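You operate a simulated robot arm through the tools that you are given. There is no shell and no other tool.

The job below is to be done with a simulated robot arm. You get a single attempt, and the scene is never put back.

Task
Scrub the crust off the battery bar, then close up and switch on.
Fine: orange brush back, drawer shut and purple bolt locked before the isolator goes on. Leave the jacks locked. Set down upright: orange brush. What is to be rubbed or washed off counts as gone when no trace of it is left.
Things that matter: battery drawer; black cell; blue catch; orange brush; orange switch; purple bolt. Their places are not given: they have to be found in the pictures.

It is judged by the outcome, as a careful person would: the job done as asked, and still so three seconds after it is handed in. It fails if anything else is knocked over, pushed out of place, dropped, spilled or broken.

Robot
A 6-joint arm with a four-finger gripper, fixed in place. Base frame: the origin is at the foot of the arm, x ahead of it, y to its left, z up; the work surface is at about z = 1066. Units: mm, degrees, N and s.
Its first joint turns from -166.0 to 166.0 degrees. Payload 3.67 kg.
The TCP is the grasp point between the finger pads, 28 mm short of the fingertips. In the tool frame z runs along the fingers and y along their closing line. The gripper opens to 112 mm. The gripper's body begins 73 mm behind the TCP.
Orientation is that of the tool frame in the base frame, as a unit quaternion [w, x, y, z]. With the fingers straight down and closing along the base's y, the tool's x points along the base's -x, its y along +y and its z along -z.

Tools
- The arm moves only by the tool arm_command. Its arguments are lists of equal length, an entry for each row: "claw": the gripper command, from -1 (shut) to 1 (fully open), values between in proportion; "linear": the shift along the base's x, y, z in mm, a list of three; "angular": the turn, a rotation vector about the base's x, y, z in degrees, a list of three. In form: {"claw": [claw, ...], "linear": [[x, y, z], ...], "angular": [[rx, ry, rz], ...]}. A call has 1 to 20 rows; each row shifts and turns the commanded pose from where the row before left it. Each row takes 0.2 s and may step no farther than 50 mm and 8.6 degrees from the row before; otherwise, or with a gripper value out of range, the whole call is refused. Where a pose cannot be reached the arm comes as near as it can. A force on the tool above 60 N (or 10 N above the force at the start of the call, whichever is more), or a blocked arm, ends the call early, and 0.2 s more pass. Each finger halts on what it meets, pressing with about 25 N; the grip force reading is that of the motor and also rises with nothing between the fingers. The clock runs only during rows and for 0.2 s after the last one: add rows that do not move to give the fingers time. The reply holds the time, the measured pose of the TCP, the force on the tool along the base axes, the opening and the grip force, in the units named above and with some noise, with the torque about the TCP (base axes, N m) and any sound that the robot's microphone picked up, and new pictures: "show" is both (left out), scene, wrist or none.
- Cameras (640 x 400 px; columns grow to the right, rows downward): "scene" is fixed at [399.8, 645.4, 1718.2]; the picture's right is [-0.88, -0.48, 0.00], its down [-0.39, 0.72, -0.57] and it looks along [0.27, -0.51, -0.82] (base axes); focal length 245 px, centre (320, 200). "wrist" rides on the gripper at [60, -18, -104] in the tool frame; the picture's right is [0.29, 0.96, 0.00], its down [-0.80, 0.24, -0.55] and it looks along [-0.53, 0.16, 0.83] (tool axes); focal length 234 px, centre (320, 200).
- point_at(camera, pixels): for up to 12 pixels [column, row] of the newest picture of that camera ("zoom" is the newest enlarged one), the place [x, y, z] in the base frame of the surface seen there, good to about 2 mm, but the place of the scene camera against the robot may be out by one fixed shift of up to 25 mm in any direction. No time passes.
- inspect(camera, box): a new picture of the part [left, top, right, bottom] of that camera's present view, enlarged. No time passes.
- close_job(): hands the job in; it is judged then, once.

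Leave the gripper open and the arm clear of the work at the hand-in unless told otherwise.

The tools are called by a JSON object that holds its "method" and its "body". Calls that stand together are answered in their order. arm_command: Moves the arm, as the interface text tells. Its arguments: {"type":"object","properties":{"claw":{"type":"array"},"linear":{"type":"array"},"angular":{"type":"array"},"show":{"type":"string","enum":["both","scene","wrist","none"]}},"required":["claw","linear","angular"]} The other tools are called the same way: point_at (camera, pixels) gives the place of the surface under pixels of a picture; inspect (camera, box) takes an enlarged picture of a part of a camera's view; close_job () hands the job in.

At the start:

```text
clock: 0.0
tool_pos: [450.9, 262.7, 1392.5]
tcp_rot: [0.0, 0.0, 1.0, -0.001]
ft_force: [-0.1, -0.4, -0.4]
wrist_torque: [-0.03, -0.02, 0.0]
opening: 112.0
grip_force: 0.0
```

scene: 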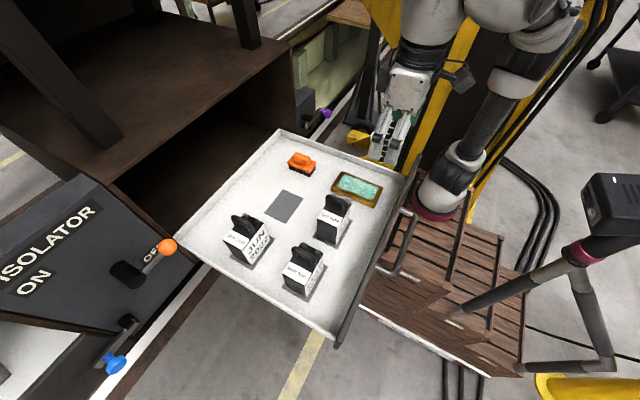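
wrist: 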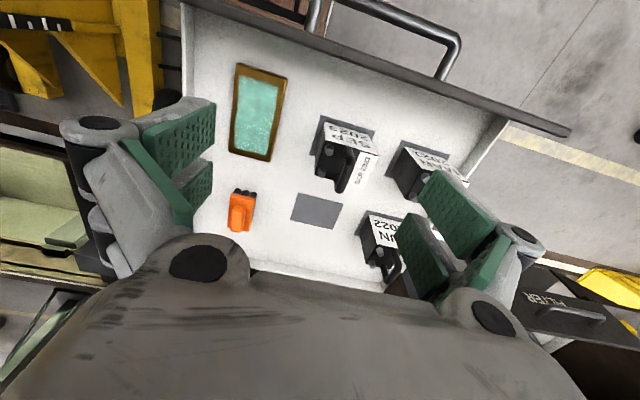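

I see an open drawer/tray with an orange brush, a framed bar with greenish crust, a grey pad, and three black cells with labels. On the left is the isolator panel with an orange switch and a blue catch, and a purple bolt is at about (318,115). I'll enlarge several parts to look closer.

{"method": "inspect", "body": {"camera": "scene", "box": [170, 120, 430, 350]}}

{"method": "inspect", "body": {"camera": "scene", "box": [0, 170, 200, 400]}}

{"method": "inspect", "body": {"camera": "scene", "box": [260, 20, 400, 180]}}

{"method": "inspect", "body": {"camera": "wrist", "box": [180, 0, 600, 300]}}

```text
1.74 times, centred on (300, 235) of scene
```

zoom: 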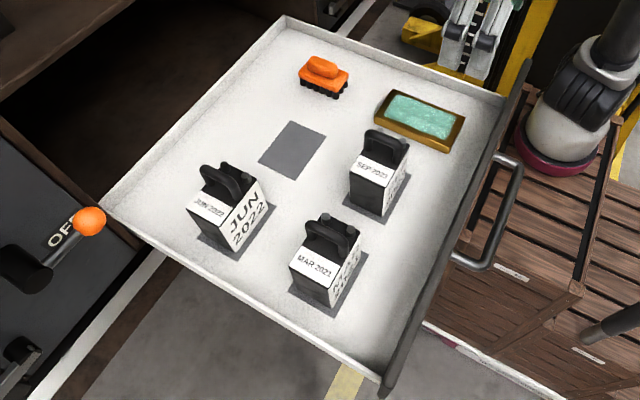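

```text
1.74 times, centred on (100, 285) of scene
```

zoom: 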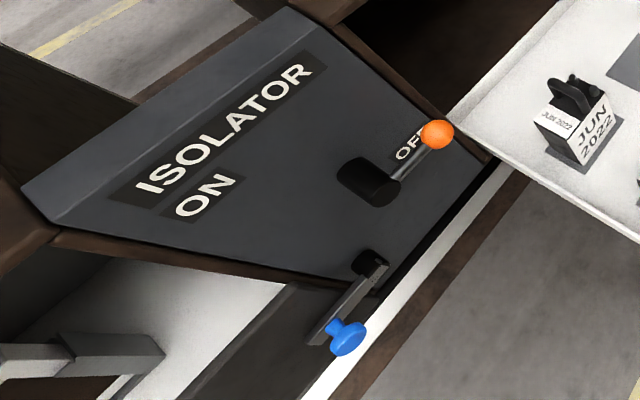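

```text
2.50 times, centred on (330, 100) of scene
```

zoom: 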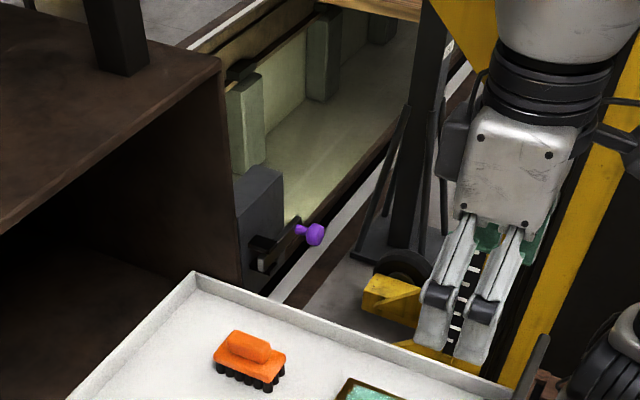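

```text
1.33 times, centred on (390, 150) of wrist
```

zoom: 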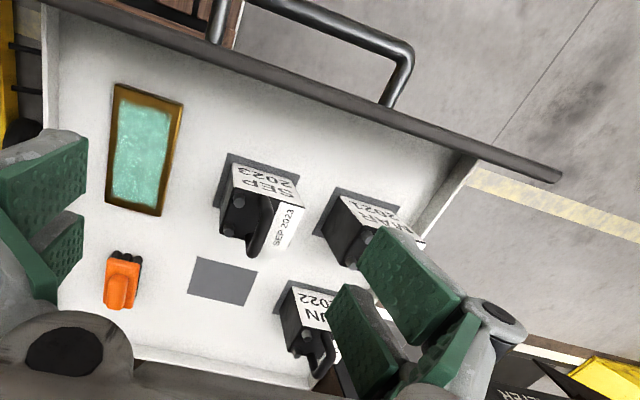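

The cells are dated JUN 2022, SEP 2023 and MAR 2021; the crust is turquoise on the brass bar. I'll measure the places of the main parts from the scene camera and wrist camera.

{"method": "point_at", "body": {"camera": "scene", "pixels": [[300, 160], [357, 188], [285, 207], [168, 247], [125, 270], [115, 362], [130, 325], [325, 113], [302, 122], [280, 132], [405, 250], [340, 335]]}}

{"method": "point_at", "body": {"camera": "wrist", "pixels": [[239, 212], [256, 110], [316, 210], [241, 64], [284, 74], [229, 152], [269, 160], [350, 150], [300, 100], [450, 70], [460, 45], [350, 8]]}}

```text
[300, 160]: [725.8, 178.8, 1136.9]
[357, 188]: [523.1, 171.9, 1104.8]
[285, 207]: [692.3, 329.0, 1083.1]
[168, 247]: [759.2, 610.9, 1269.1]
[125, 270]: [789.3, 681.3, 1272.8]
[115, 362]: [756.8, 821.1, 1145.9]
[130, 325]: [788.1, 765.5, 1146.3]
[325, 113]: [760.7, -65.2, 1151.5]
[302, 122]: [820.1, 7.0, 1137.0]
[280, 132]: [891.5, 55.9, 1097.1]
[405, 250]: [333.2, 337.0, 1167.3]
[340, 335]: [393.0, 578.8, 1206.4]
```

```text
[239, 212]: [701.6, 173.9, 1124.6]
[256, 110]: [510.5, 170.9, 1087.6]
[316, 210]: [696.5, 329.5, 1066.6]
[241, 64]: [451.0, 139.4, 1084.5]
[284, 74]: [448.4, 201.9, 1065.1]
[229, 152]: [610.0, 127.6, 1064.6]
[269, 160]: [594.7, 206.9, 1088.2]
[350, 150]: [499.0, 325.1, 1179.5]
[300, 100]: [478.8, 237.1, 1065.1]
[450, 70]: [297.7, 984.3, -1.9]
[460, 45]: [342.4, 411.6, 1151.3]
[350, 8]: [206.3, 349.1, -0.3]
```

The scene camera seems to read about 17 mm too high compared with the wrist camera (pad at z 1083 vs 1066). I'll move the arm over the tray, staying high, to see the brush and bar better from the wrist.

{"method": "arm_command", "body": {"claw": [1, 1, 1, 1], "linear": [[23, -34, -20], [23, -34, -20], [23, -34, -20], [24, -34, -20]], "angular": [[0, 0, 0], [0, 0, 0], [0, 0, 0], [0, 0, 0]]}}

```text
clock: 1.0
tool_pos: [545.9, 127.0, 1312.4]
tcp_rot: [0.0, -0.001, 1.0, 0.0]
ft_force: [-0.6, 1.0, 0.0]
wrist_torque: [-0.01, -0.04, 0.04]
opening: 111.9
grip_force: 0.0
```

scene: 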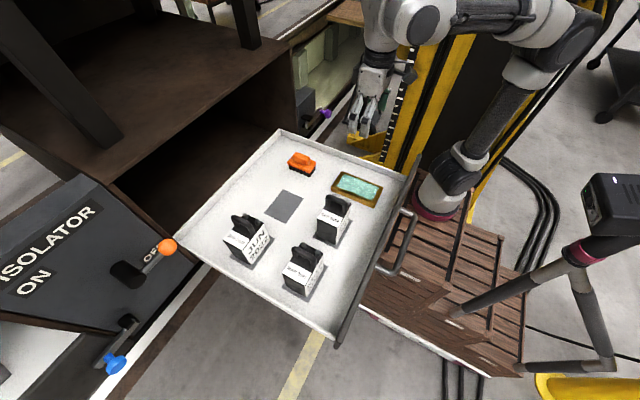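
wrist: 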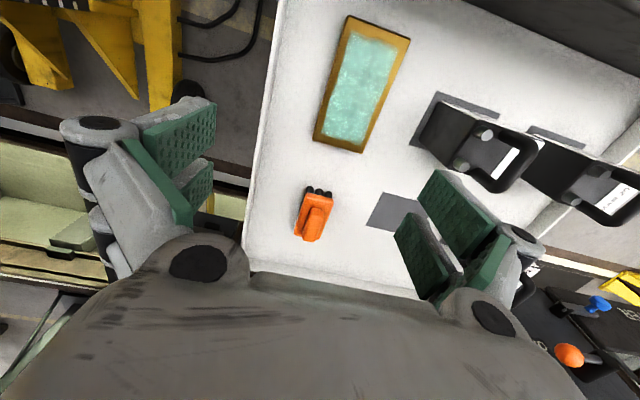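

Now I see the brush at (313,213) and the bar at (362,85) clearly. I'll enlarge both.

{"method": "inspect", "body": {"camera": "wrist", "box": [260, 160, 380, 260]}}

{"method": "inspect", "body": {"camera": "wrist", "box": [280, 0, 440, 170]}}

{"method": "inspect", "body": {"camera": "scene", "box": [270, 130, 400, 220]}}

{"method": "inspect", "body": {"camera": "wrist", "box": [500, 240, 640, 400]}}

```text
4.00 times, centred on (320, 210) of wrist
```

zoom: 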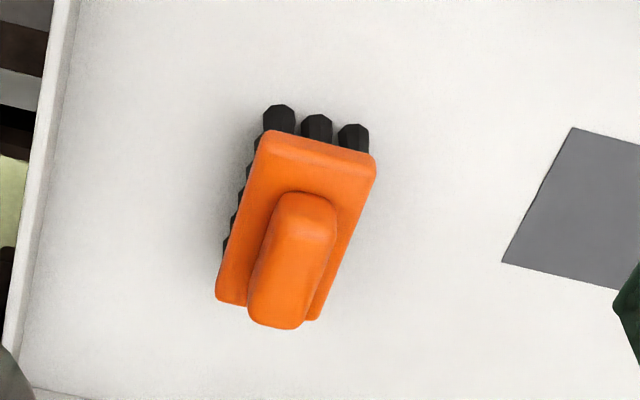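

```text
2.35 times, centred on (360, 85) of wrist
```

zoom: 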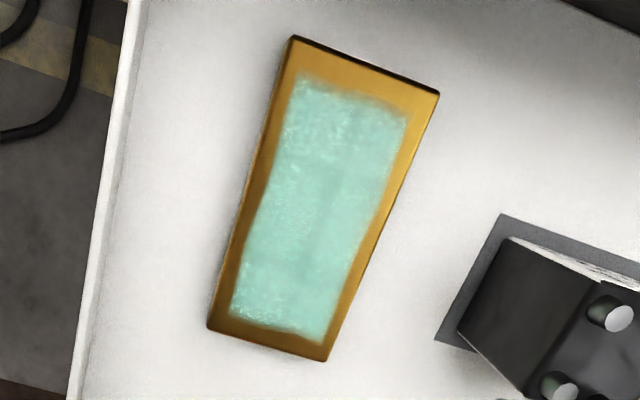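

```text
4.44 times, centred on (335, 175) of scene
```

zoom: 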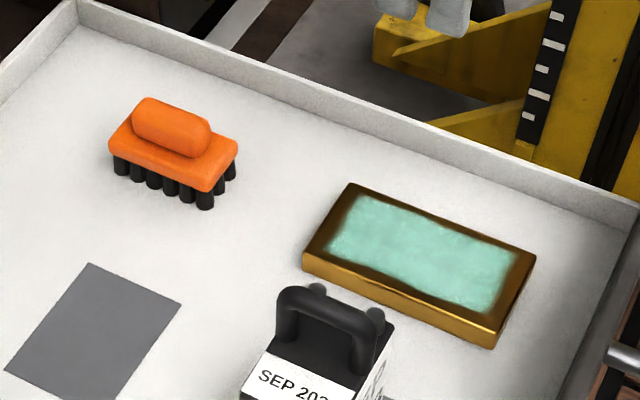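

```text
2.50 times, centred on (570, 320) of wrist
```

zoom: 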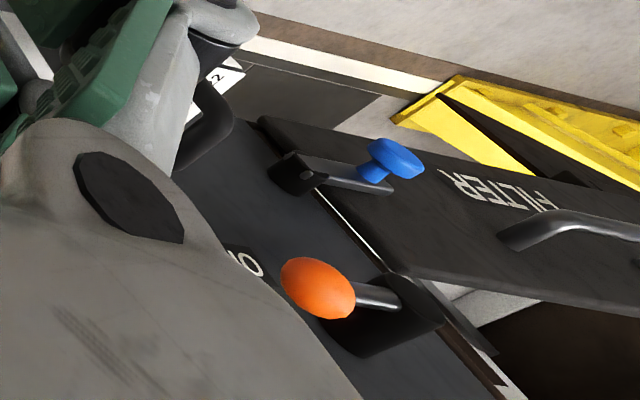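

The brush stands on its bristles with a grip ridge along its length. I'll measure the brush ridge, its body, and the bar corners in the wrist picture.

{"method": "point_at", "body": {"camera": "wrist", "pixels": [[319, 212], [316, 220], [311, 238], [309, 192], [331, 198], [300, 230], [347, 17], [408, 38], [315, 140], [361, 153], [362, 85], [270, 100]]}}

{"method": "inspect", "body": {"camera": "wrist", "box": [280, 180, 350, 250]}}

```text
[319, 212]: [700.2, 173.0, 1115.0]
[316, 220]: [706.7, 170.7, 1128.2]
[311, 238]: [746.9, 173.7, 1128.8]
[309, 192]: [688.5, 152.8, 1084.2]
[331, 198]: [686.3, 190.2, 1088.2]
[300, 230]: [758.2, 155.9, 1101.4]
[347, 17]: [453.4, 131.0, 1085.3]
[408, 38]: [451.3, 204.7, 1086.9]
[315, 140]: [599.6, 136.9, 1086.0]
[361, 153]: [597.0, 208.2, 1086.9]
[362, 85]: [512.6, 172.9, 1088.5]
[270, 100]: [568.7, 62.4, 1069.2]
```

```text
5.71 times, centred on (315, 215) of wrist
```

zoom: 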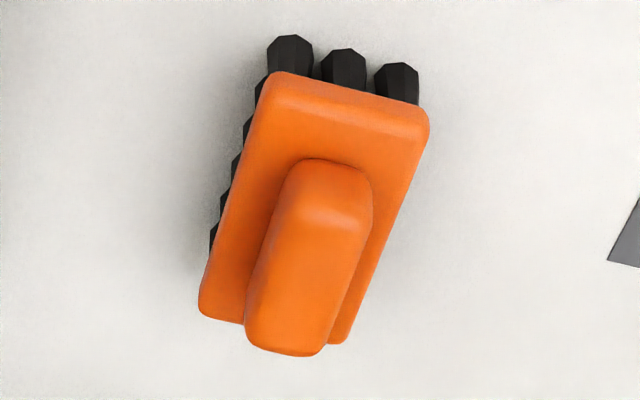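

I'll take finer points on the brush from the zoom: ridge edges and body corners.

{"method": "point_at", "body": {"camera": "zoom", "pixels": [[325, 185], [300, 260], [285, 330], [275, 260], [340, 260], [275, 95], [415, 125], [210, 300], [335, 335], [290, 50], [400, 80], [340, 130]]}}

```text
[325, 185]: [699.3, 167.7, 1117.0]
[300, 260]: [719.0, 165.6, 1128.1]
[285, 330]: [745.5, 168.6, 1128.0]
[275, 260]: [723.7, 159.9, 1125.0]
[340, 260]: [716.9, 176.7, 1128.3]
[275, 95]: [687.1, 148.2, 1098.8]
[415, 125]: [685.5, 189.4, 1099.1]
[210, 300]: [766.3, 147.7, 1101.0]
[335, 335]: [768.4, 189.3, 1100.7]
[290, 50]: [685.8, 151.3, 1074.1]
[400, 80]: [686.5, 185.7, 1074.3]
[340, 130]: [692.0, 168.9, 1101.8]
```

The brush body spans about x 686–768, y 148–190, top z 1100, with a ridge about 22 mm wide and top at z 1128, centred near (726,169). I'll go above it with the fingers part open, closing along y, and check before going down.

{"method": "arm_command", "body": {"claw": [0.5, 0.2, 0.1, 0.1, 0.1], "linear": [[45, 10.5, -28], [45, 10.5, -28], [45, 10.5, -28], [44, 10.5, -28], [0, 0, 0]], "angular": [[0, 0, 0], [0, 0, 0], [0, 0, 0], [0, 0, 0], [0, 0, 0]]}}

```text
refused: row 1 steps farther than a row can; nothing moved
```

The first row was slightly over 50 mm in total; I'll split it into more, shorter rows.

{"method": "arm_command", "body": {"claw": [0.5, 0.2, 0.1, 0.1, 0.1, 0.1], "linear": [[36, 8.4, -22], [36, 8.4, -22], [36, 8.4, -22], [36, 8.4, -22], [35, 8.4, -22], [0, 0, 0]], "angular": [[0, 0, 0], [0, 0, 0], [0, 0, 0], [0, 0, 0], [0, 0, 0], [0, 0, 0]]}}

```text
clock: 2.4
tool_pos: [723.1, 167.6, 1200.5]
tcp_rot: [0.001, -0.001, 1.0, -0.001]
ft_force: [0.8, 1.1, -0.2]
wrist_torque: [-0.04, 0.0, -0.05]
opening: 61.5
grip_force: 0.1
```

scene: 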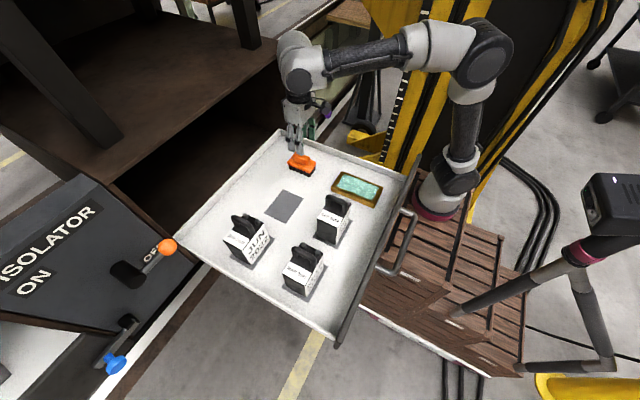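
wrist: 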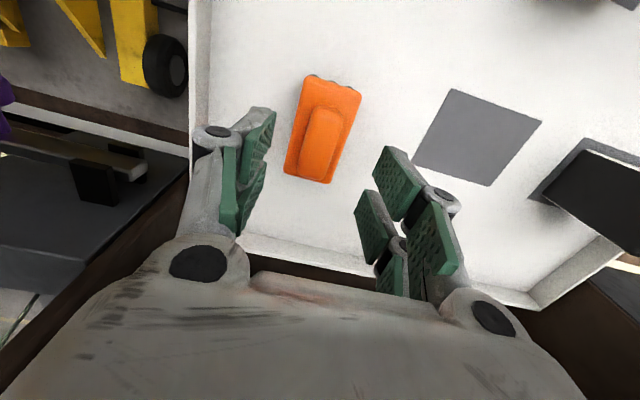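

Now the brush is at (323,130) in the wrist picture. I'll measure the ridge again from this closer view.

{"method": "inspect", "body": {"camera": "wrist", "box": [270, 60, 380, 200]}}

{"method": "point_at", "body": {"camera": "wrist", "pixels": [[325, 110], [320, 140], [312, 176], [308, 140], [336, 145], [306, 78], [360, 90], [286, 170], [329, 182], [310, 110], [342, 115]]}}

```text
2.86 times, centred on (325, 130) of wrist
```

zoom: 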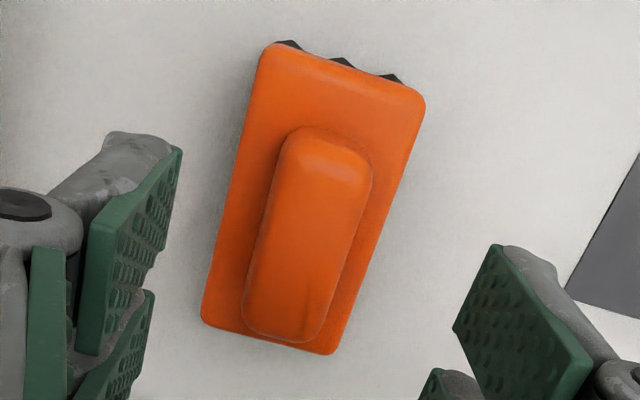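

```text
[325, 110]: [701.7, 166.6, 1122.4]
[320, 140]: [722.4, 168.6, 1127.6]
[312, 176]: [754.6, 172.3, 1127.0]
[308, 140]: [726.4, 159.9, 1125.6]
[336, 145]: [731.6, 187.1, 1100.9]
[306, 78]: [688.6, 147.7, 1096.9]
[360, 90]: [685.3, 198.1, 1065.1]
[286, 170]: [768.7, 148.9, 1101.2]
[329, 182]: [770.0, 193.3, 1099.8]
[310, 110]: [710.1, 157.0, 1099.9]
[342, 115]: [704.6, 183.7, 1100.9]
```

Ridge centre is about (728,169), top 1128, body top 1100. I'll go down to z≈1132 so the fingertips stop just above the body, and grip the ridge.

{"method": "arm_command", "body": {"claw": [0.1, 0.1, 0.1, 0.1], "linear": [[5, 1.4, -30], [0, 0, -25], [0, 0, -13.5], [0, 0, 0]], "angular": [[0, 0, 0], [0, 0, 0], [0, 0, 0], [0, 0, 0]]}}

```text
clock: 3.4
tool_pos: [727.5, 170.3, 1133.7]
tcp_rot: [0.0, 0.0, 1.0, 0.0]
ft_force: [-0.2, 0.8, 0.0]
wrist_torque: [0.0, 0.02, 0.0]
opening: 61.5
grip_force: 0.1
```

scene: 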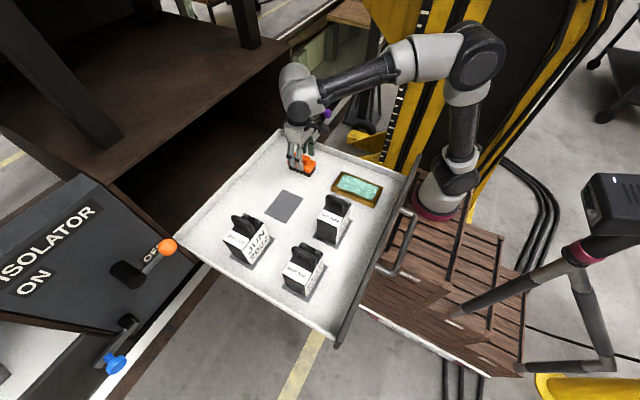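
wrist: 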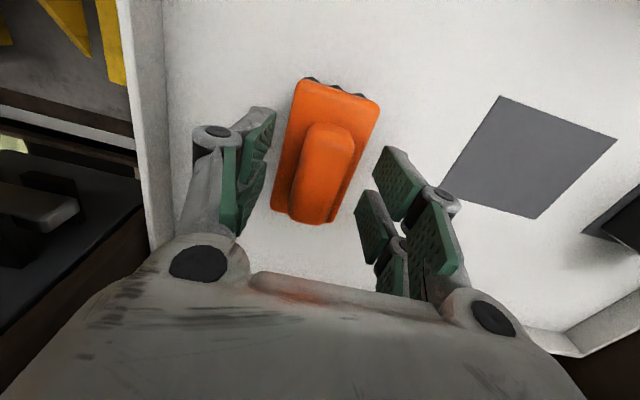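

The brush ridge sits between the fingers. I'll close the gripper while holding still.

{"method": "arm_command", "body": {"claw": [-0.4, -0.8, -1, -1, -1], "linear": [[0, 0, -1], [0, 0, 0], [0, 0, 0], [0, 0, 0], [0, 0, 0]], "angular": [[0, 0, 0], [0, 0, 0], [0, 0, 0], [0, 0, 0], [0, 0, 0]]}}

```text
clock: 4.6
tool_pos: [727.4, 170.6, 1132.8]
tcp_rot: [0.0, -0.001, 1.0, 0.001]
ft_force: [0.4, 0.5, -0.1]
wrist_torque: [-0.02, -0.04, -0.02]
opening: 25.6
grip_force: 24.6
```

scene: 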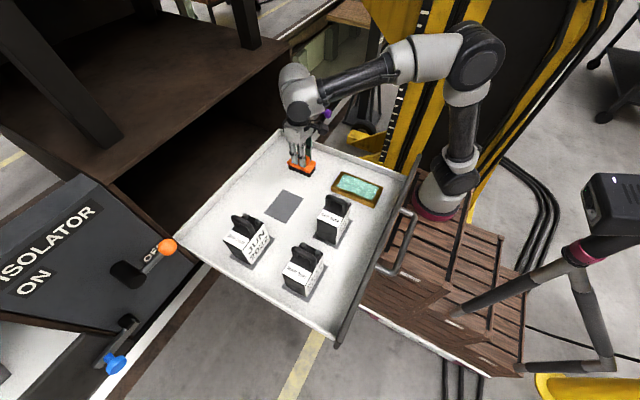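
wrist: 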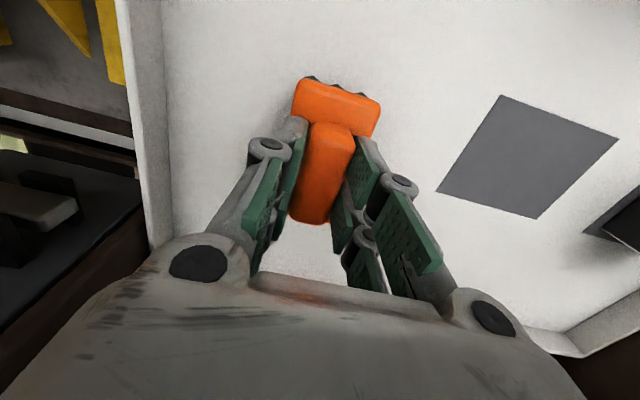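

Gripped at 25.6 mm with 24.6 N. I'll lift the brush 55 mm straight up and see if it comes with the gripper.

{"method": "arm_command", "body": {"claw": [-1, -1, -1, -1], "linear": [[0, 0, 10], [0, 0, 20], [0, 0, 25], [0, 0, 0]], "angular": [[0, 0, 0], [0, 0, 0], [0, 0, 0], [0, 0, 0]]}}

```text
clock: 5.6
tool_pos: [727.6, 170.0, 1188.1]
tcp_rot: [0.0, 0.0, 1.0, 0.001]
ft_force: [-0.2, 0.4, -1.8]
wrist_torque: [0.01, -0.01, 0.0]
opening: 25.8
grip_force: 24.5
```

scene: 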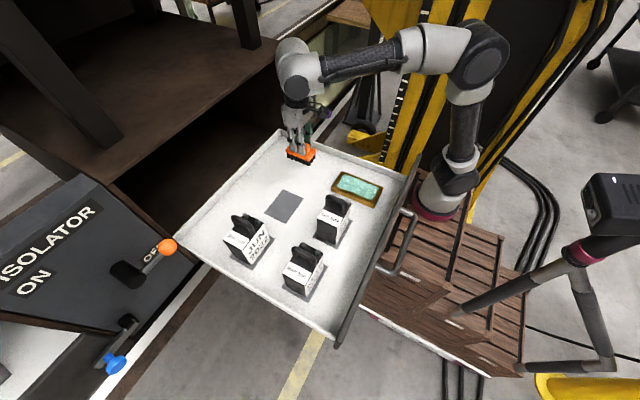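
wrist: 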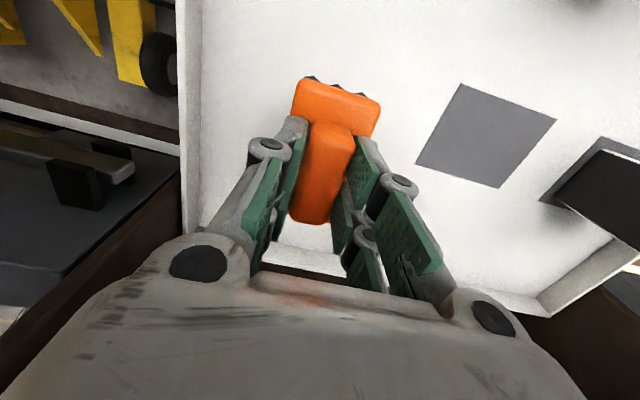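

The brush is held and level. I'll carry it over the middle of the bar at about (525,170), staying above it.

{"method": "arm_command", "body": {"claw": [-1, -1, -1, -1, -1, -1, -1], "linear": [[-40, 0, 0], [-40, 0, 0], [-40, 0, 0], [-40, 0, 0], [-42, 0, 0], [0, 0, -13], [0, 0, 0]], "angular": [[0, 0, 0], [0, 0, 0], [0, 0, 0], [0, 0, 0], [0, 0, 0], [0, 0, 0], [0, 0, 0]]}}

```text
clock: 7.2
tool_pos: [526.5, 171.7, 1176.3]
tcp_rot: [0.0, -0.001, 1.0, 0.0]
ft_force: [-0.6, -0.2, -1.2]
wrist_torque: [0.03, -0.03, 0.01]
opening: 25.6
grip_force: 25.0
```

scene: 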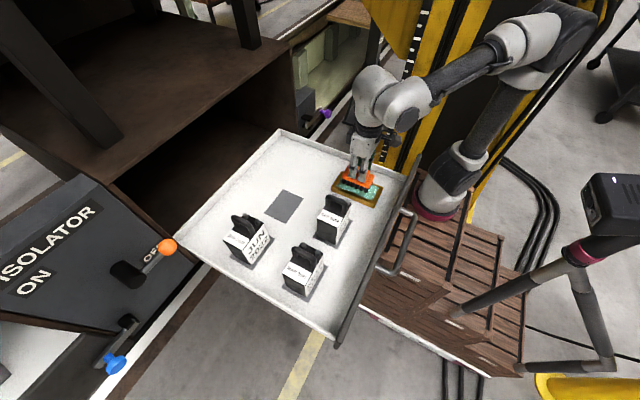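
wrist: 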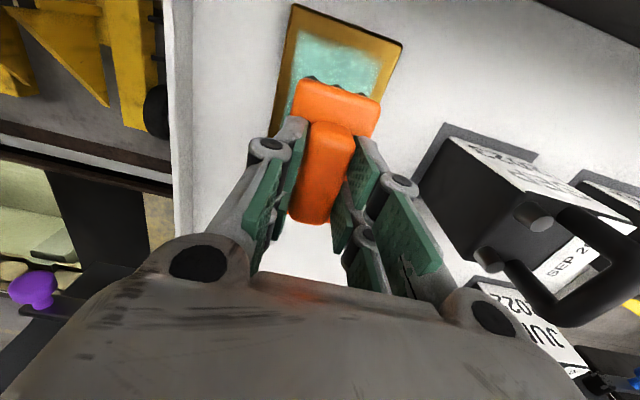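

Brush is above the crust. I'll lower gently in small steps and read the force.

{"method": "arm_command", "body": {"claw": [-1, -1, -1, -1, -1], "linear": [[0, 0, -10], [0, 0, -5], [0, 0, -3], [0, 0, -2], [0, 0, 0]], "angular": [[0, 0, 0], [0, 0, 0], [0, 0, 0], [0, 0, 0], [0, 0, 0]], "show": "wrist"}}

```text
clock: 8.4
tool_pos: [526.8, 170.8, 1156.4]
tcp_rot: [0.0, 0.0, 1.0, 0.0]
ft_force: [-0.3, -0.6, -1.6]
wrist_torque: [0.0, -0.03, 0.01]
opening: 25.7
grip_force: 25.0
```

wrist: 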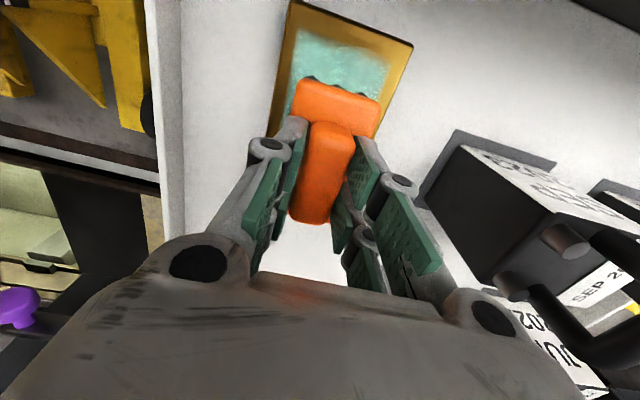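

No contact yet (z 1156, only the brush weight). I'll lower further by 1 mm steps.

{"method": "arm_command", "body": {"claw": [-1, -1, -1], "linear": [[0, 0, -1], [0, 0, -1], [0, 0, 0]], "angular": [[0, 0, 0], [0, 0, 0], [0, 0, 0]], "show": "none"}}

```text
clock: 9.2
tool_pos: [526.7, 170.6, 1154.5]
tcp_rot: [0.001, 0.0, 1.0, 0.001]
ft_force: [2.9, -2.3, 17.0]
wrist_torque: [-0.06, 0.27, 0.01]
opening: 25.9
grip_force: 25.5
```

Contact: 17 N at z 1154.5. I'll do a first set of strokes along x in the middle lane and look at the result.

{"method": "arm_command", "body": {"claw": [-1, -1, -1, -1, -1, -1, -1, -1, -1], "linear": [[12, 0, 0], [12, 0, 0], [12, 0, 0], [-18, 0, 0], [-18, 0, 0], [-18, 0, 0], [-18, 0, 0], [18, 0, 0], [18, 0, 0]], "angular": [[0, 0, 0], [0, 0, 0], [0, 0, 0], [0, 0, 0], [0, 0, 0], [0, 0, 0], [0, 0, 0], [0, 0, 0], [0, 0, 0]]}}

```text
clock: 11.2
tool_pos: [527.1, 167.9, 1153.7]
tcp_rot: [-0.001, 0.0, 1.0, 0.0]
ft_force: [-0.3, 0.4, -0.1]
wrist_torque: [0.01, -0.01, 0.0]
opening: 25.8
grip_force: 24.5
```

scene: 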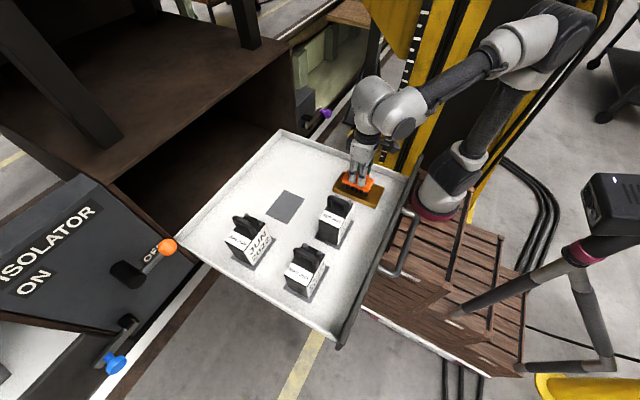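
wrist: 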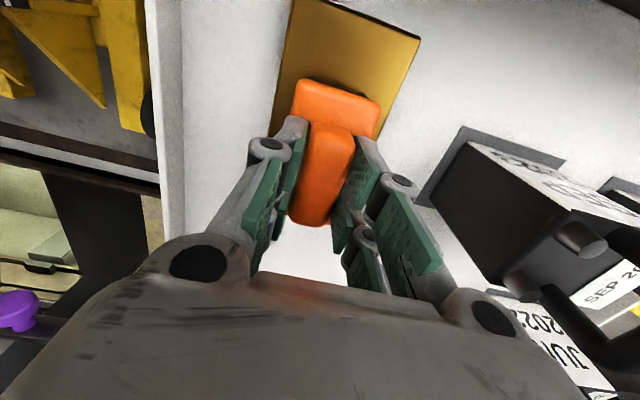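

The crust looks gone from the visible part. I'll lift the brush and move it back a little to see the whole bar.

{"method": "arm_command", "body": {"claw": [-1, -1, -1, -1, -1, -1], "linear": [[0, 0, 15], [0, 0, 25], [40, 0, 0], [40, 0, 0], [40, 0, 0], [0, 0, 0]], "angular": [[0, 0, 0], [0, 0, 0], [0, 0, 0], [0, 0, 0], [0, 0, 0], [0, 0, 0]]}}

```text
clock: 12.6
tool_pos: [643.5, 169.8, 1192.8]
tcp_rot: [0.001, 0.0, 1.0, 0.0]
ft_force: [0.4, -1.0, -0.9]
wrist_torque: [-0.04, -0.02, 0.01]
opening: 25.7
grip_force: 24.9
```

scene: 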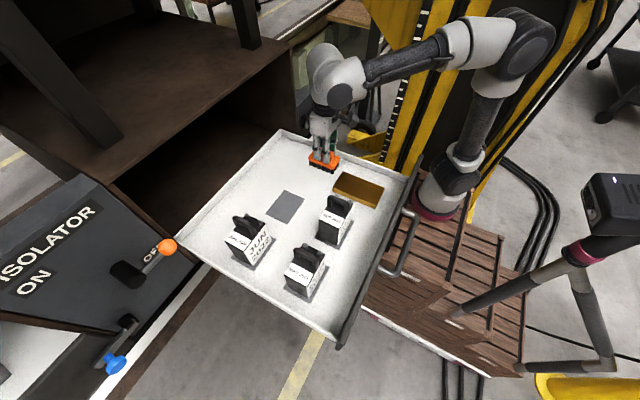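
wrist: 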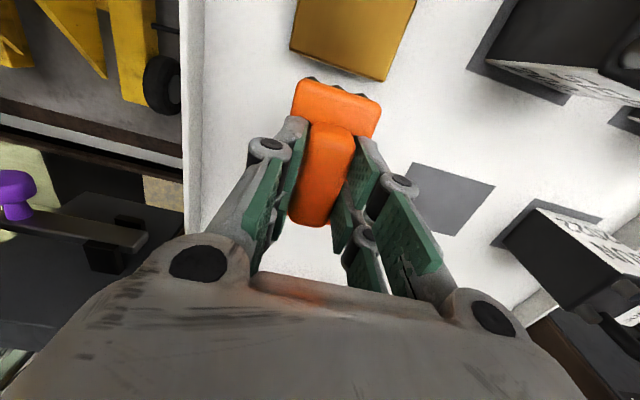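

The bar looks all brass now. I'll enlarge to check for traces, and check the cells did not shift.

{"method": "inspect", "body": {"camera": "scene", "box": [325, 165, 395, 215]}}

{"method": "inspect", "body": {"camera": "scene", "box": [170, 120, 430, 350]}}

```text
8.00 times, centred on (360, 190) of scene
```

zoom: 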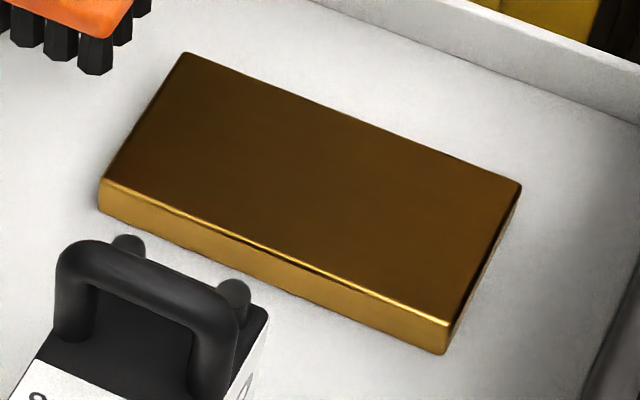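

```text
1.74 times, centred on (300, 235) of scene
```

zoom: 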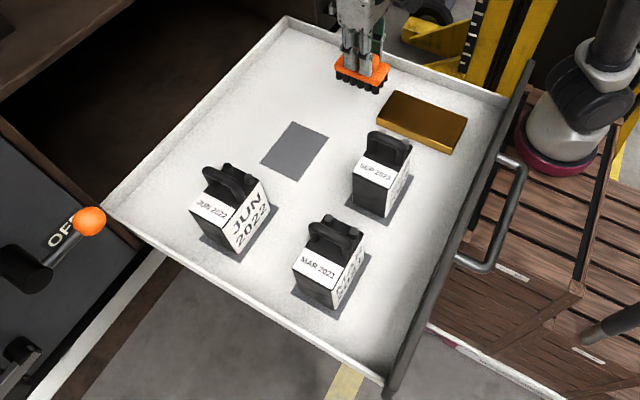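

The bar is clean brass with no trace left. Now I'll carry the brush back to where it stood (about x 726, y 170) and lower it until it touches.

{"method": "arm_command", "body": {"claw": [-1, -1, -1, -1, -1, -1, -1], "linear": [[40, 0, 0], [42, 0.5, 0], [0, 0, -25], [0, 0, -20], [0, 0, -8], [0, 0, -4], [0, 0, 0]], "angular": [[0, 0, 0], [0, 0, 0], [0, 0, 0], [0, 0, 0], [0, 0, 0], [0, 0, 0], [0, 0, 0]]}}

```text
clock: 14.2
tool_pos: [728.7, 170.5, 1137.3]
tcp_rot: [0.0, 0.0, 1.0, 0.0]
ft_force: [0.4, 0.1, -2.1]
wrist_torque: [0.06, 0.0, -0.03]
opening: 25.7
grip_force: 24.7
```

scene: 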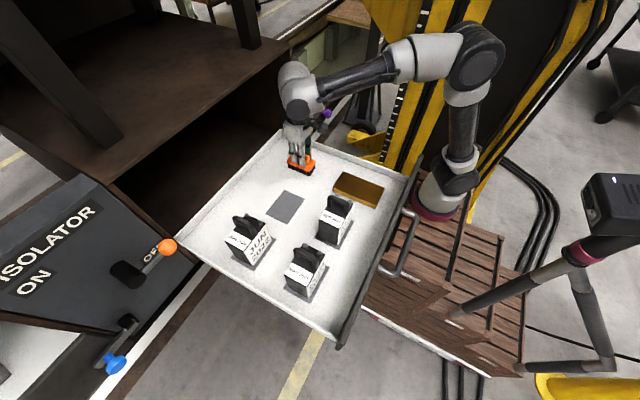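
wrist: 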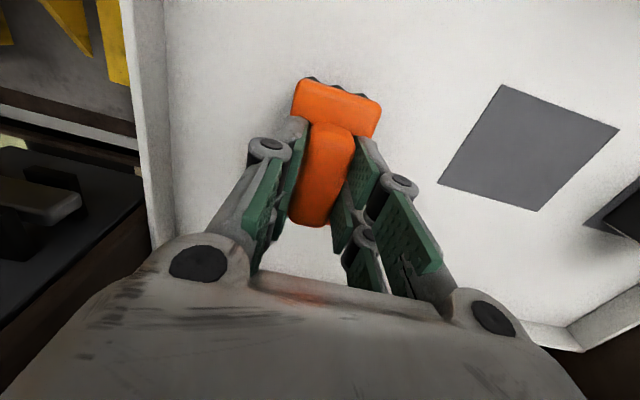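

No contact yet at z 1137. The tray seems to have come out a few mm, so I'll shift −4 mm in x and lower 1 mm at a time.

{"method": "arm_command", "body": {"claw": [-1, -1, -1, -1, -1], "linear": [[-4, 0, -1], [0, 0, -1], [0, 0, -1], [0, 0, -1], [0, 0, 0]], "angular": [[0, 0, 0], [0, 0, 0], [0, 0, 0], [0, 0, 0], [0, 0, 0]], "show": "none"}}

```text
clock: 15.4
tool_pos: [723.1, 170.0, 1133.3]
tcp_rot: [0.0, 0.0, 1.0, 0.0]
ft_force: [0.0, -0.5, -1.3]
wrist_torque: [0.01, 0.0, 0.0]
opening: 25.7
grip_force: 24.7
```

Still only the brush weight; going down a little more.

{"method": "arm_command", "body": {"claw": [-1, -1, -1], "linear": [[0, 0, -0.7], [0, 0, -0.7], [0, 0, 0]], "angular": [[0, 0, 0], [0, 0, 0], [0, 0, 0]], "show": "none"}}

```text
clock: 16.2
tool_pos: [724.7, 171.4, 1130.6]
tcp_rot: [0.0, 0.0, 1.0, 0.0]
ft_force: [-0.6, -1.0, -0.8]
wrist_torque: [0.02, -0.03, -0.01]
opening: 25.7
grip_force: 25.3
```

Still no contact; continuing down carefully.

{"method": "arm_command", "body": {"claw": [-1, -1, -1], "linear": [[0, 0, -0.7], [0, 0, -0.7], [0, 0, 0]], "angular": [[0, 0, 0], [0, 0, 0], [0, 0, 0]], "show": "wrist"}}

```text
clock: 17.0
tool_pos: [724.0, 171.9, 1130.4]
tcp_rot: [0.001, 0.0, 1.0, 0.002]
ft_force: [-0.2, 2.4, 9.0]
wrist_torque: [0.02, 0.43, -0.1]
opening: 25.7
grip_force: 24.8
```

wrist: 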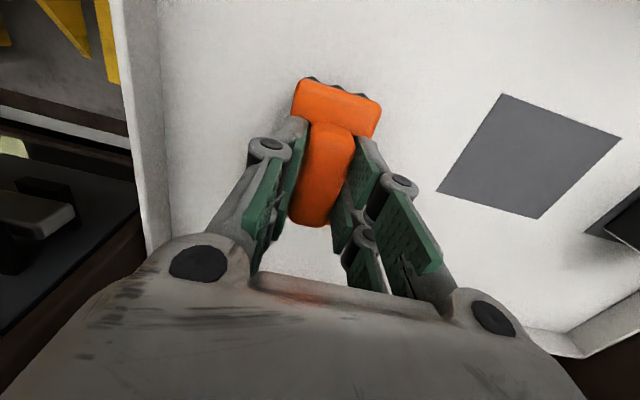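

The brush now touches the tray (9 N up). I'll open the fingers gently, then rise straight up.

{"method": "arm_command", "body": {"claw": [-0.35, -0.1, 0.1, 0.1, 0.1, 0.1, 0.1], "linear": [[0, 0, 0.3], [0, 0, 0], [0, 0, 0], [0, 0, 10], [0, 0, 25], [0, 0, 35], [0, 0, 0]], "angular": [[0, 0, 0], [0, 0, 0], [0, 0, 0], [0, 0, 0], [0, 0, 0], [0, 0, 0], [0, 0, 0]]}}

```text
clock: 18.6
tool_pos: [725.6, 171.0, 1201.6]
tcp_rot: [0.0, 0.0, 1.0, 0.0]
ft_force: [-0.4, 0.7, 0.2]
wrist_torque: [0.0, 0.0, 0.01]
opening: 61.6
grip_force: 0.1
```

scene: 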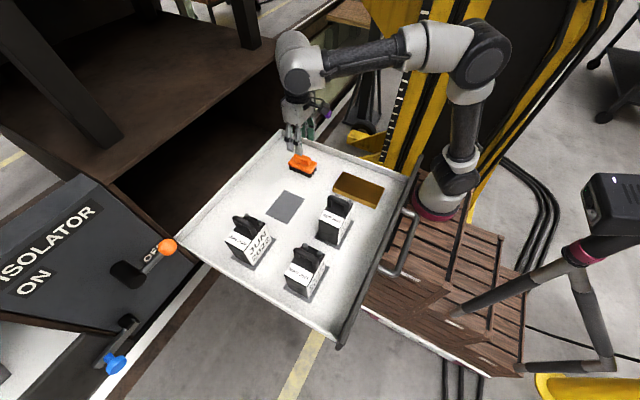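
wrist: 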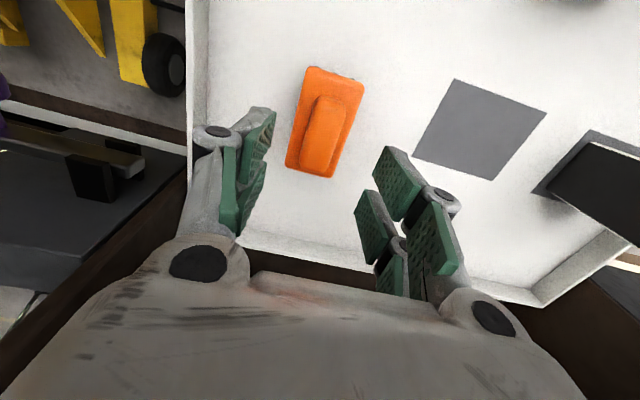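

The brush stands upright on its own. Next I'll rise and move toward the purple bolt (on the right side, around x 760, y −65) to study it.

{"method": "arm_command", "body": {"claw": [0.1, 0.1, 0.1, 0.1, 0.1, 0.1, 0.1, 0.1], "linear": [[0, 0, 45], [0, 0, 45], [-20, -40, 5], [-20, -40, 3], [-20, -40, 0], [-15, -40, 0], [0, -45, 0], [0, -45, 0]], "angular": [[0, 0, 0], [0, 0, 0], [0, 0, 0], [0, 0, 0], [0, 0, 0], [0, 0, 0], [0, 0, 0], [0, 0, 0]]}}

```text
clock: 20.4
tool_pos: [650.3, -78.9, 1298.2]
tcp_rot: [0.001, -0.001, 1.0, 0.0]
ft_force: [-0.1, 1.2, 0.4]
wrist_torque: [-0.01, -0.01, 0.03]
opening: 61.6
grip_force: 0.1
```

scene: 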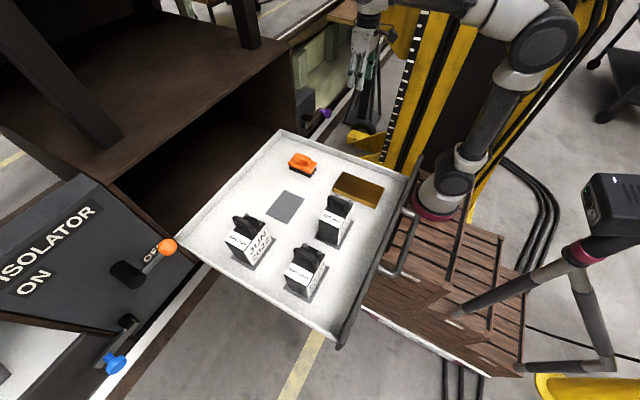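
wrist: 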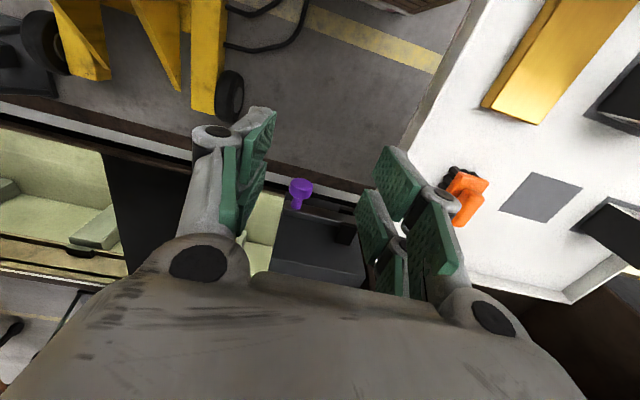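

{"method": "inspect", "body": {"camera": "wrist", "box": [240, 150, 400, 290]}}

{"method": "inspect", "body": {"camera": "scene", "box": [270, 70, 350, 150]}}

{"method": "point_at", "body": {"camera": "wrist", "pixels": [[301, 187], [297, 205], [290, 208], [345, 232], [330, 218], [310, 255], [350, 250], [280, 240], [415, 150], [470, 30], [560, 300], [460, 265]]}}

```text
2.86 times, centred on (320, 220) of wrist
```

zoom: 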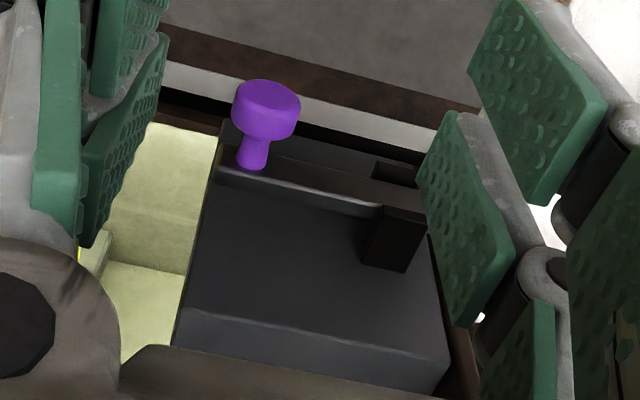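

```text
5.00 times, centred on (310, 110) of scene
```

zoom: 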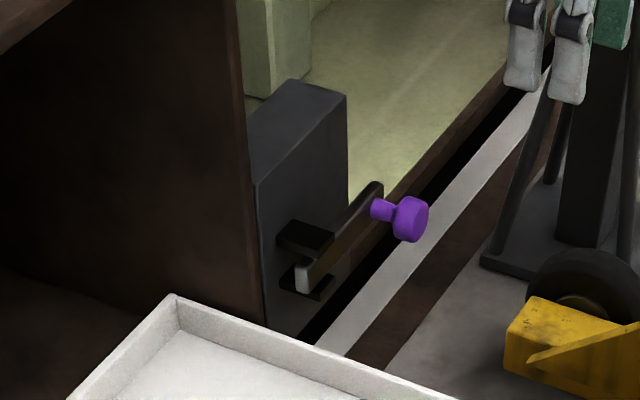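

```text
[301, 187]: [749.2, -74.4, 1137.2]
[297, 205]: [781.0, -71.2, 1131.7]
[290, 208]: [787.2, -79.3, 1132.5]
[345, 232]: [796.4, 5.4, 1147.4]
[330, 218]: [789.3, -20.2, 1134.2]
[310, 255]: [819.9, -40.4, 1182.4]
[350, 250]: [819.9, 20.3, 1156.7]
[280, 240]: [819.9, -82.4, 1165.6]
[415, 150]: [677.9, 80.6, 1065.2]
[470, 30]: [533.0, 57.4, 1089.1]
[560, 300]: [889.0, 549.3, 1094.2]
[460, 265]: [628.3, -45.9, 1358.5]
```

The purple bolt is a flat bar at x≈785–795, z≈1132, sliding along y through a keeper at y≈5; its knob sticks out toward −x at y≈−74. It will slide toward +y across the closed drawer front. Now I'll calibrate the scene camera against the wrist camera with common points, and measure the handle and front panel.

{"method": "point_at", "body": {"camera": "wrist", "pixels": [[531, 172], [582, 187], [550, 222], [500, 207], [540, 197], [555, 3], [485, 107], [539, 123]]}}

{"method": "inspect", "body": {"camera": "scene", "box": [250, 140, 330, 240]}}

```text
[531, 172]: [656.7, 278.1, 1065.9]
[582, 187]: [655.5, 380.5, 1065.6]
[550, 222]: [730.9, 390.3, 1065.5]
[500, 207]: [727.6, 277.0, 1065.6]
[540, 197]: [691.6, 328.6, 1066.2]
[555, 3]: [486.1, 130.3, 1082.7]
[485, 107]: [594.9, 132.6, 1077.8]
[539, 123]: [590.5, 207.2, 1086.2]
```

```text
4.00 times, centred on (290, 190) of scene
```

zoom: 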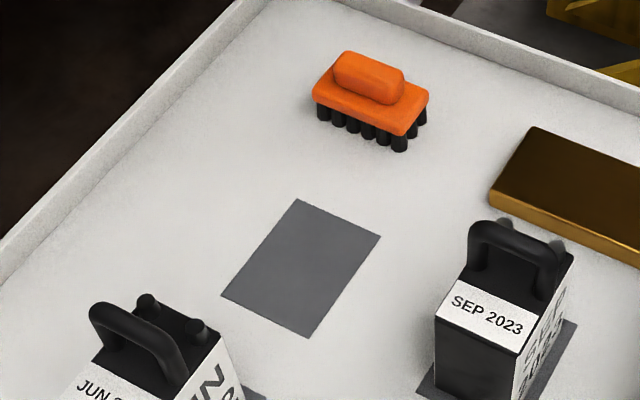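

I'll read the pad's corners and other points in this zoomed scene picture to work out the scene camera's fixed shift.

{"method": "point_at", "body": {"camera": "zoom", "pixels": [[298, 202], [379, 238], [307, 336], [223, 295]]}}

{"method": "point_at", "body": {"camera": "scene", "pixels": [[413, 212], [415, 225], [402, 262], [385, 272], [378, 262], [400, 210], [420, 158], [343, 345], [338, 340], [395, 240], [370, 290], [405, 240]]}}

{"method": "inspect", "body": {"camera": "scene", "box": [325, 140, 435, 350]}}

```text
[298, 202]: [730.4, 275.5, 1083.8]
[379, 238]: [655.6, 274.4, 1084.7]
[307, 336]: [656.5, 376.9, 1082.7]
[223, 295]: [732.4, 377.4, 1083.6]
```

```text
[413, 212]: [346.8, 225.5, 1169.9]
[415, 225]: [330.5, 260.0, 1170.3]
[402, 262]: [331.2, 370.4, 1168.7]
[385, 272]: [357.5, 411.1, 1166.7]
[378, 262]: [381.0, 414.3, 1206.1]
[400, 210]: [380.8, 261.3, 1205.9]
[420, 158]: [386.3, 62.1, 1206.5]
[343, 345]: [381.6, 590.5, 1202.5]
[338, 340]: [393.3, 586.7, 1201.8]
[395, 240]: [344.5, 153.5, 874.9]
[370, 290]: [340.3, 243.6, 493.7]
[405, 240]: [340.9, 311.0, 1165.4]
```

```text
1.90 times, centred on (380, 245) of scene
```

zoom: 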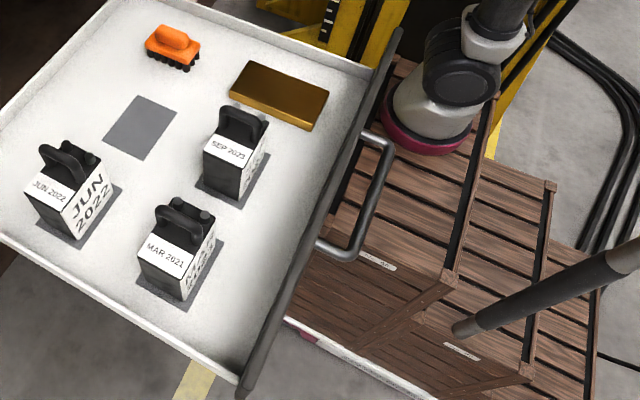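

The scene camera reads about (+1, −3, +18) off. So the front panel is at x≈375–385 (top z≈1188) and the handle bar is at x≈330, z≈1150, y≈225–411. I'll bring the arm high across to a spot in front of the handle, closing the fingers on the way.

{"method": "arm_command", "body": {"claw": [-1, -1, -1, -1, -1, -1, -1, -1, -1, -1, -1, -1, -1, -1], "linear": [[-28.5, 30.7, 0], [-28.5, 30.7, 0], [-28.5, 30.7, 0], [-28.5, 30.7, 0], [-28.5, 30.7, 0], [-28.5, 30.7, 0], [-28.5, 30.7, 0], [-28.5, 30.7, 0], [-28.5, 30.7, 0], [-28.5, 30.7, 0], [-28.5, 30.7, 0], [-28.5, 30.7, 0], [-28, 30.7, 0], [0, 0, 0]], "angular": [[0, 0, 0], [0, 0, 0], [0, 0, 0], [0, 0, 0], [0, 0, 0], [0, 0, 0], [0, 0, 0], [0, 0, 0], [0, 0, 0], [0, 0, 0], [0, 0, 0], [0, 0, 0], [0, 0, 0], [0, 0, 0]]}}

```text
clock: 23.4
tool_pos: [277.3, 321.8, 1299.9]
tcp_rot: [0.0, 0.0, 1.0, 0.0]
ft_force: [0.2, -0.2, -0.3]
wrist_torque: [-0.01, 0.03, 0.01]
opening: 0.0
grip_force: 25.0
```

scene: 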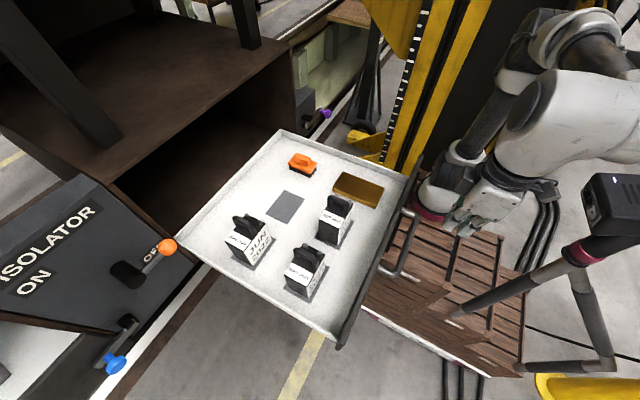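
wrist: 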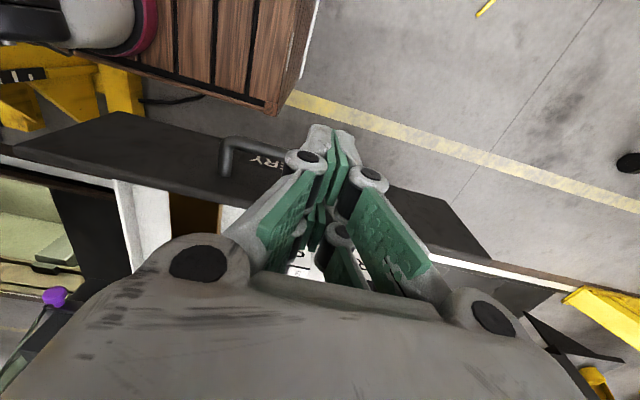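

From here the wrist sees the drawer's front plate ("BATTERY") with the handle at about (230,150). I'll measure these.

{"method": "point_at", "body": {"camera": "wrist", "pixels": [[226, 160], [235, 141], [255, 143], [270, 150], [265, 160], [115, 115], [15, 150], [180, 150], [440, 205], [485, 255], [215, 185], [395, 240]]}}

{"method": "inspect", "body": {"camera": "wrist", "box": [100, 80, 420, 260]}}

```text
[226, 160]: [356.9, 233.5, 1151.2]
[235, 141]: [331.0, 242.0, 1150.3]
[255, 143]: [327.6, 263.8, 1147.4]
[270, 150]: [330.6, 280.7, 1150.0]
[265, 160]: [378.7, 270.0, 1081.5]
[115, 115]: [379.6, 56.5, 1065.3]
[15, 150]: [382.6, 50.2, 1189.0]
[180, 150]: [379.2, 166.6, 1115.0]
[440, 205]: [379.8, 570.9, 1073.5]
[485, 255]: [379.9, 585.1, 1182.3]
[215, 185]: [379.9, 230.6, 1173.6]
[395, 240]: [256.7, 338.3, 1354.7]
```

```text
2.00 times, centred on (260, 170) of wrist
```

zoom: 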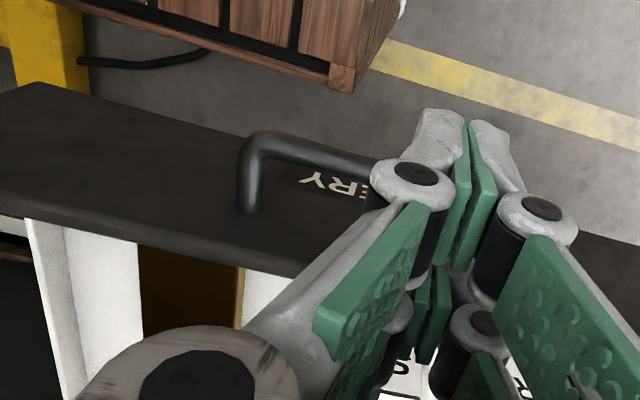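

Panel face is at x≈380, handle front at x≈326, z≈1150, centre y≈320. I'll go down in front of the handle to z≈1155.

{"method": "arm_command", "body": {"claw": [-1, -1, -1, -1, -1, -1], "linear": [[0, 0, -40], [0, 0, -40], [0, 0, -40], [0, 0, -25], [20, 0, 0], [0, 0, 0]], "angular": [[0, 0, 0], [0, 0, 0], [0, 0, 0], [0, 0, 0], [0, 0, 0], [0, 0, 0]]}}

```text
clock: 24.8
tool_pos: [298.1, 320.1, 1154.7]
tcp_rot: [0.0, 0.0, 1.0, 0.001]
ft_force: [-0.5, -0.1, -0.8]
wrist_torque: [-0.02, 0.0, 0.0]
opening: 0.0
grip_force: 24.7
```

scene: 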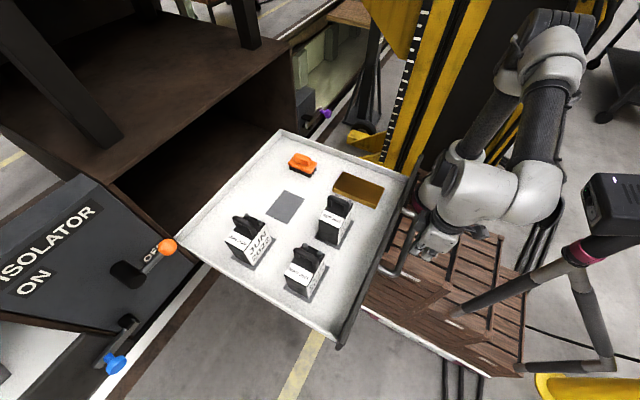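
wrist: 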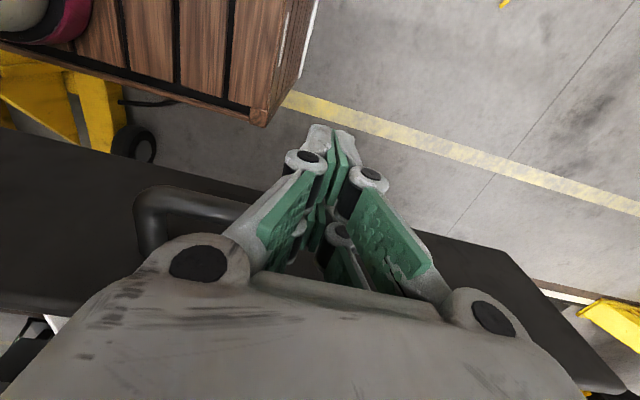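

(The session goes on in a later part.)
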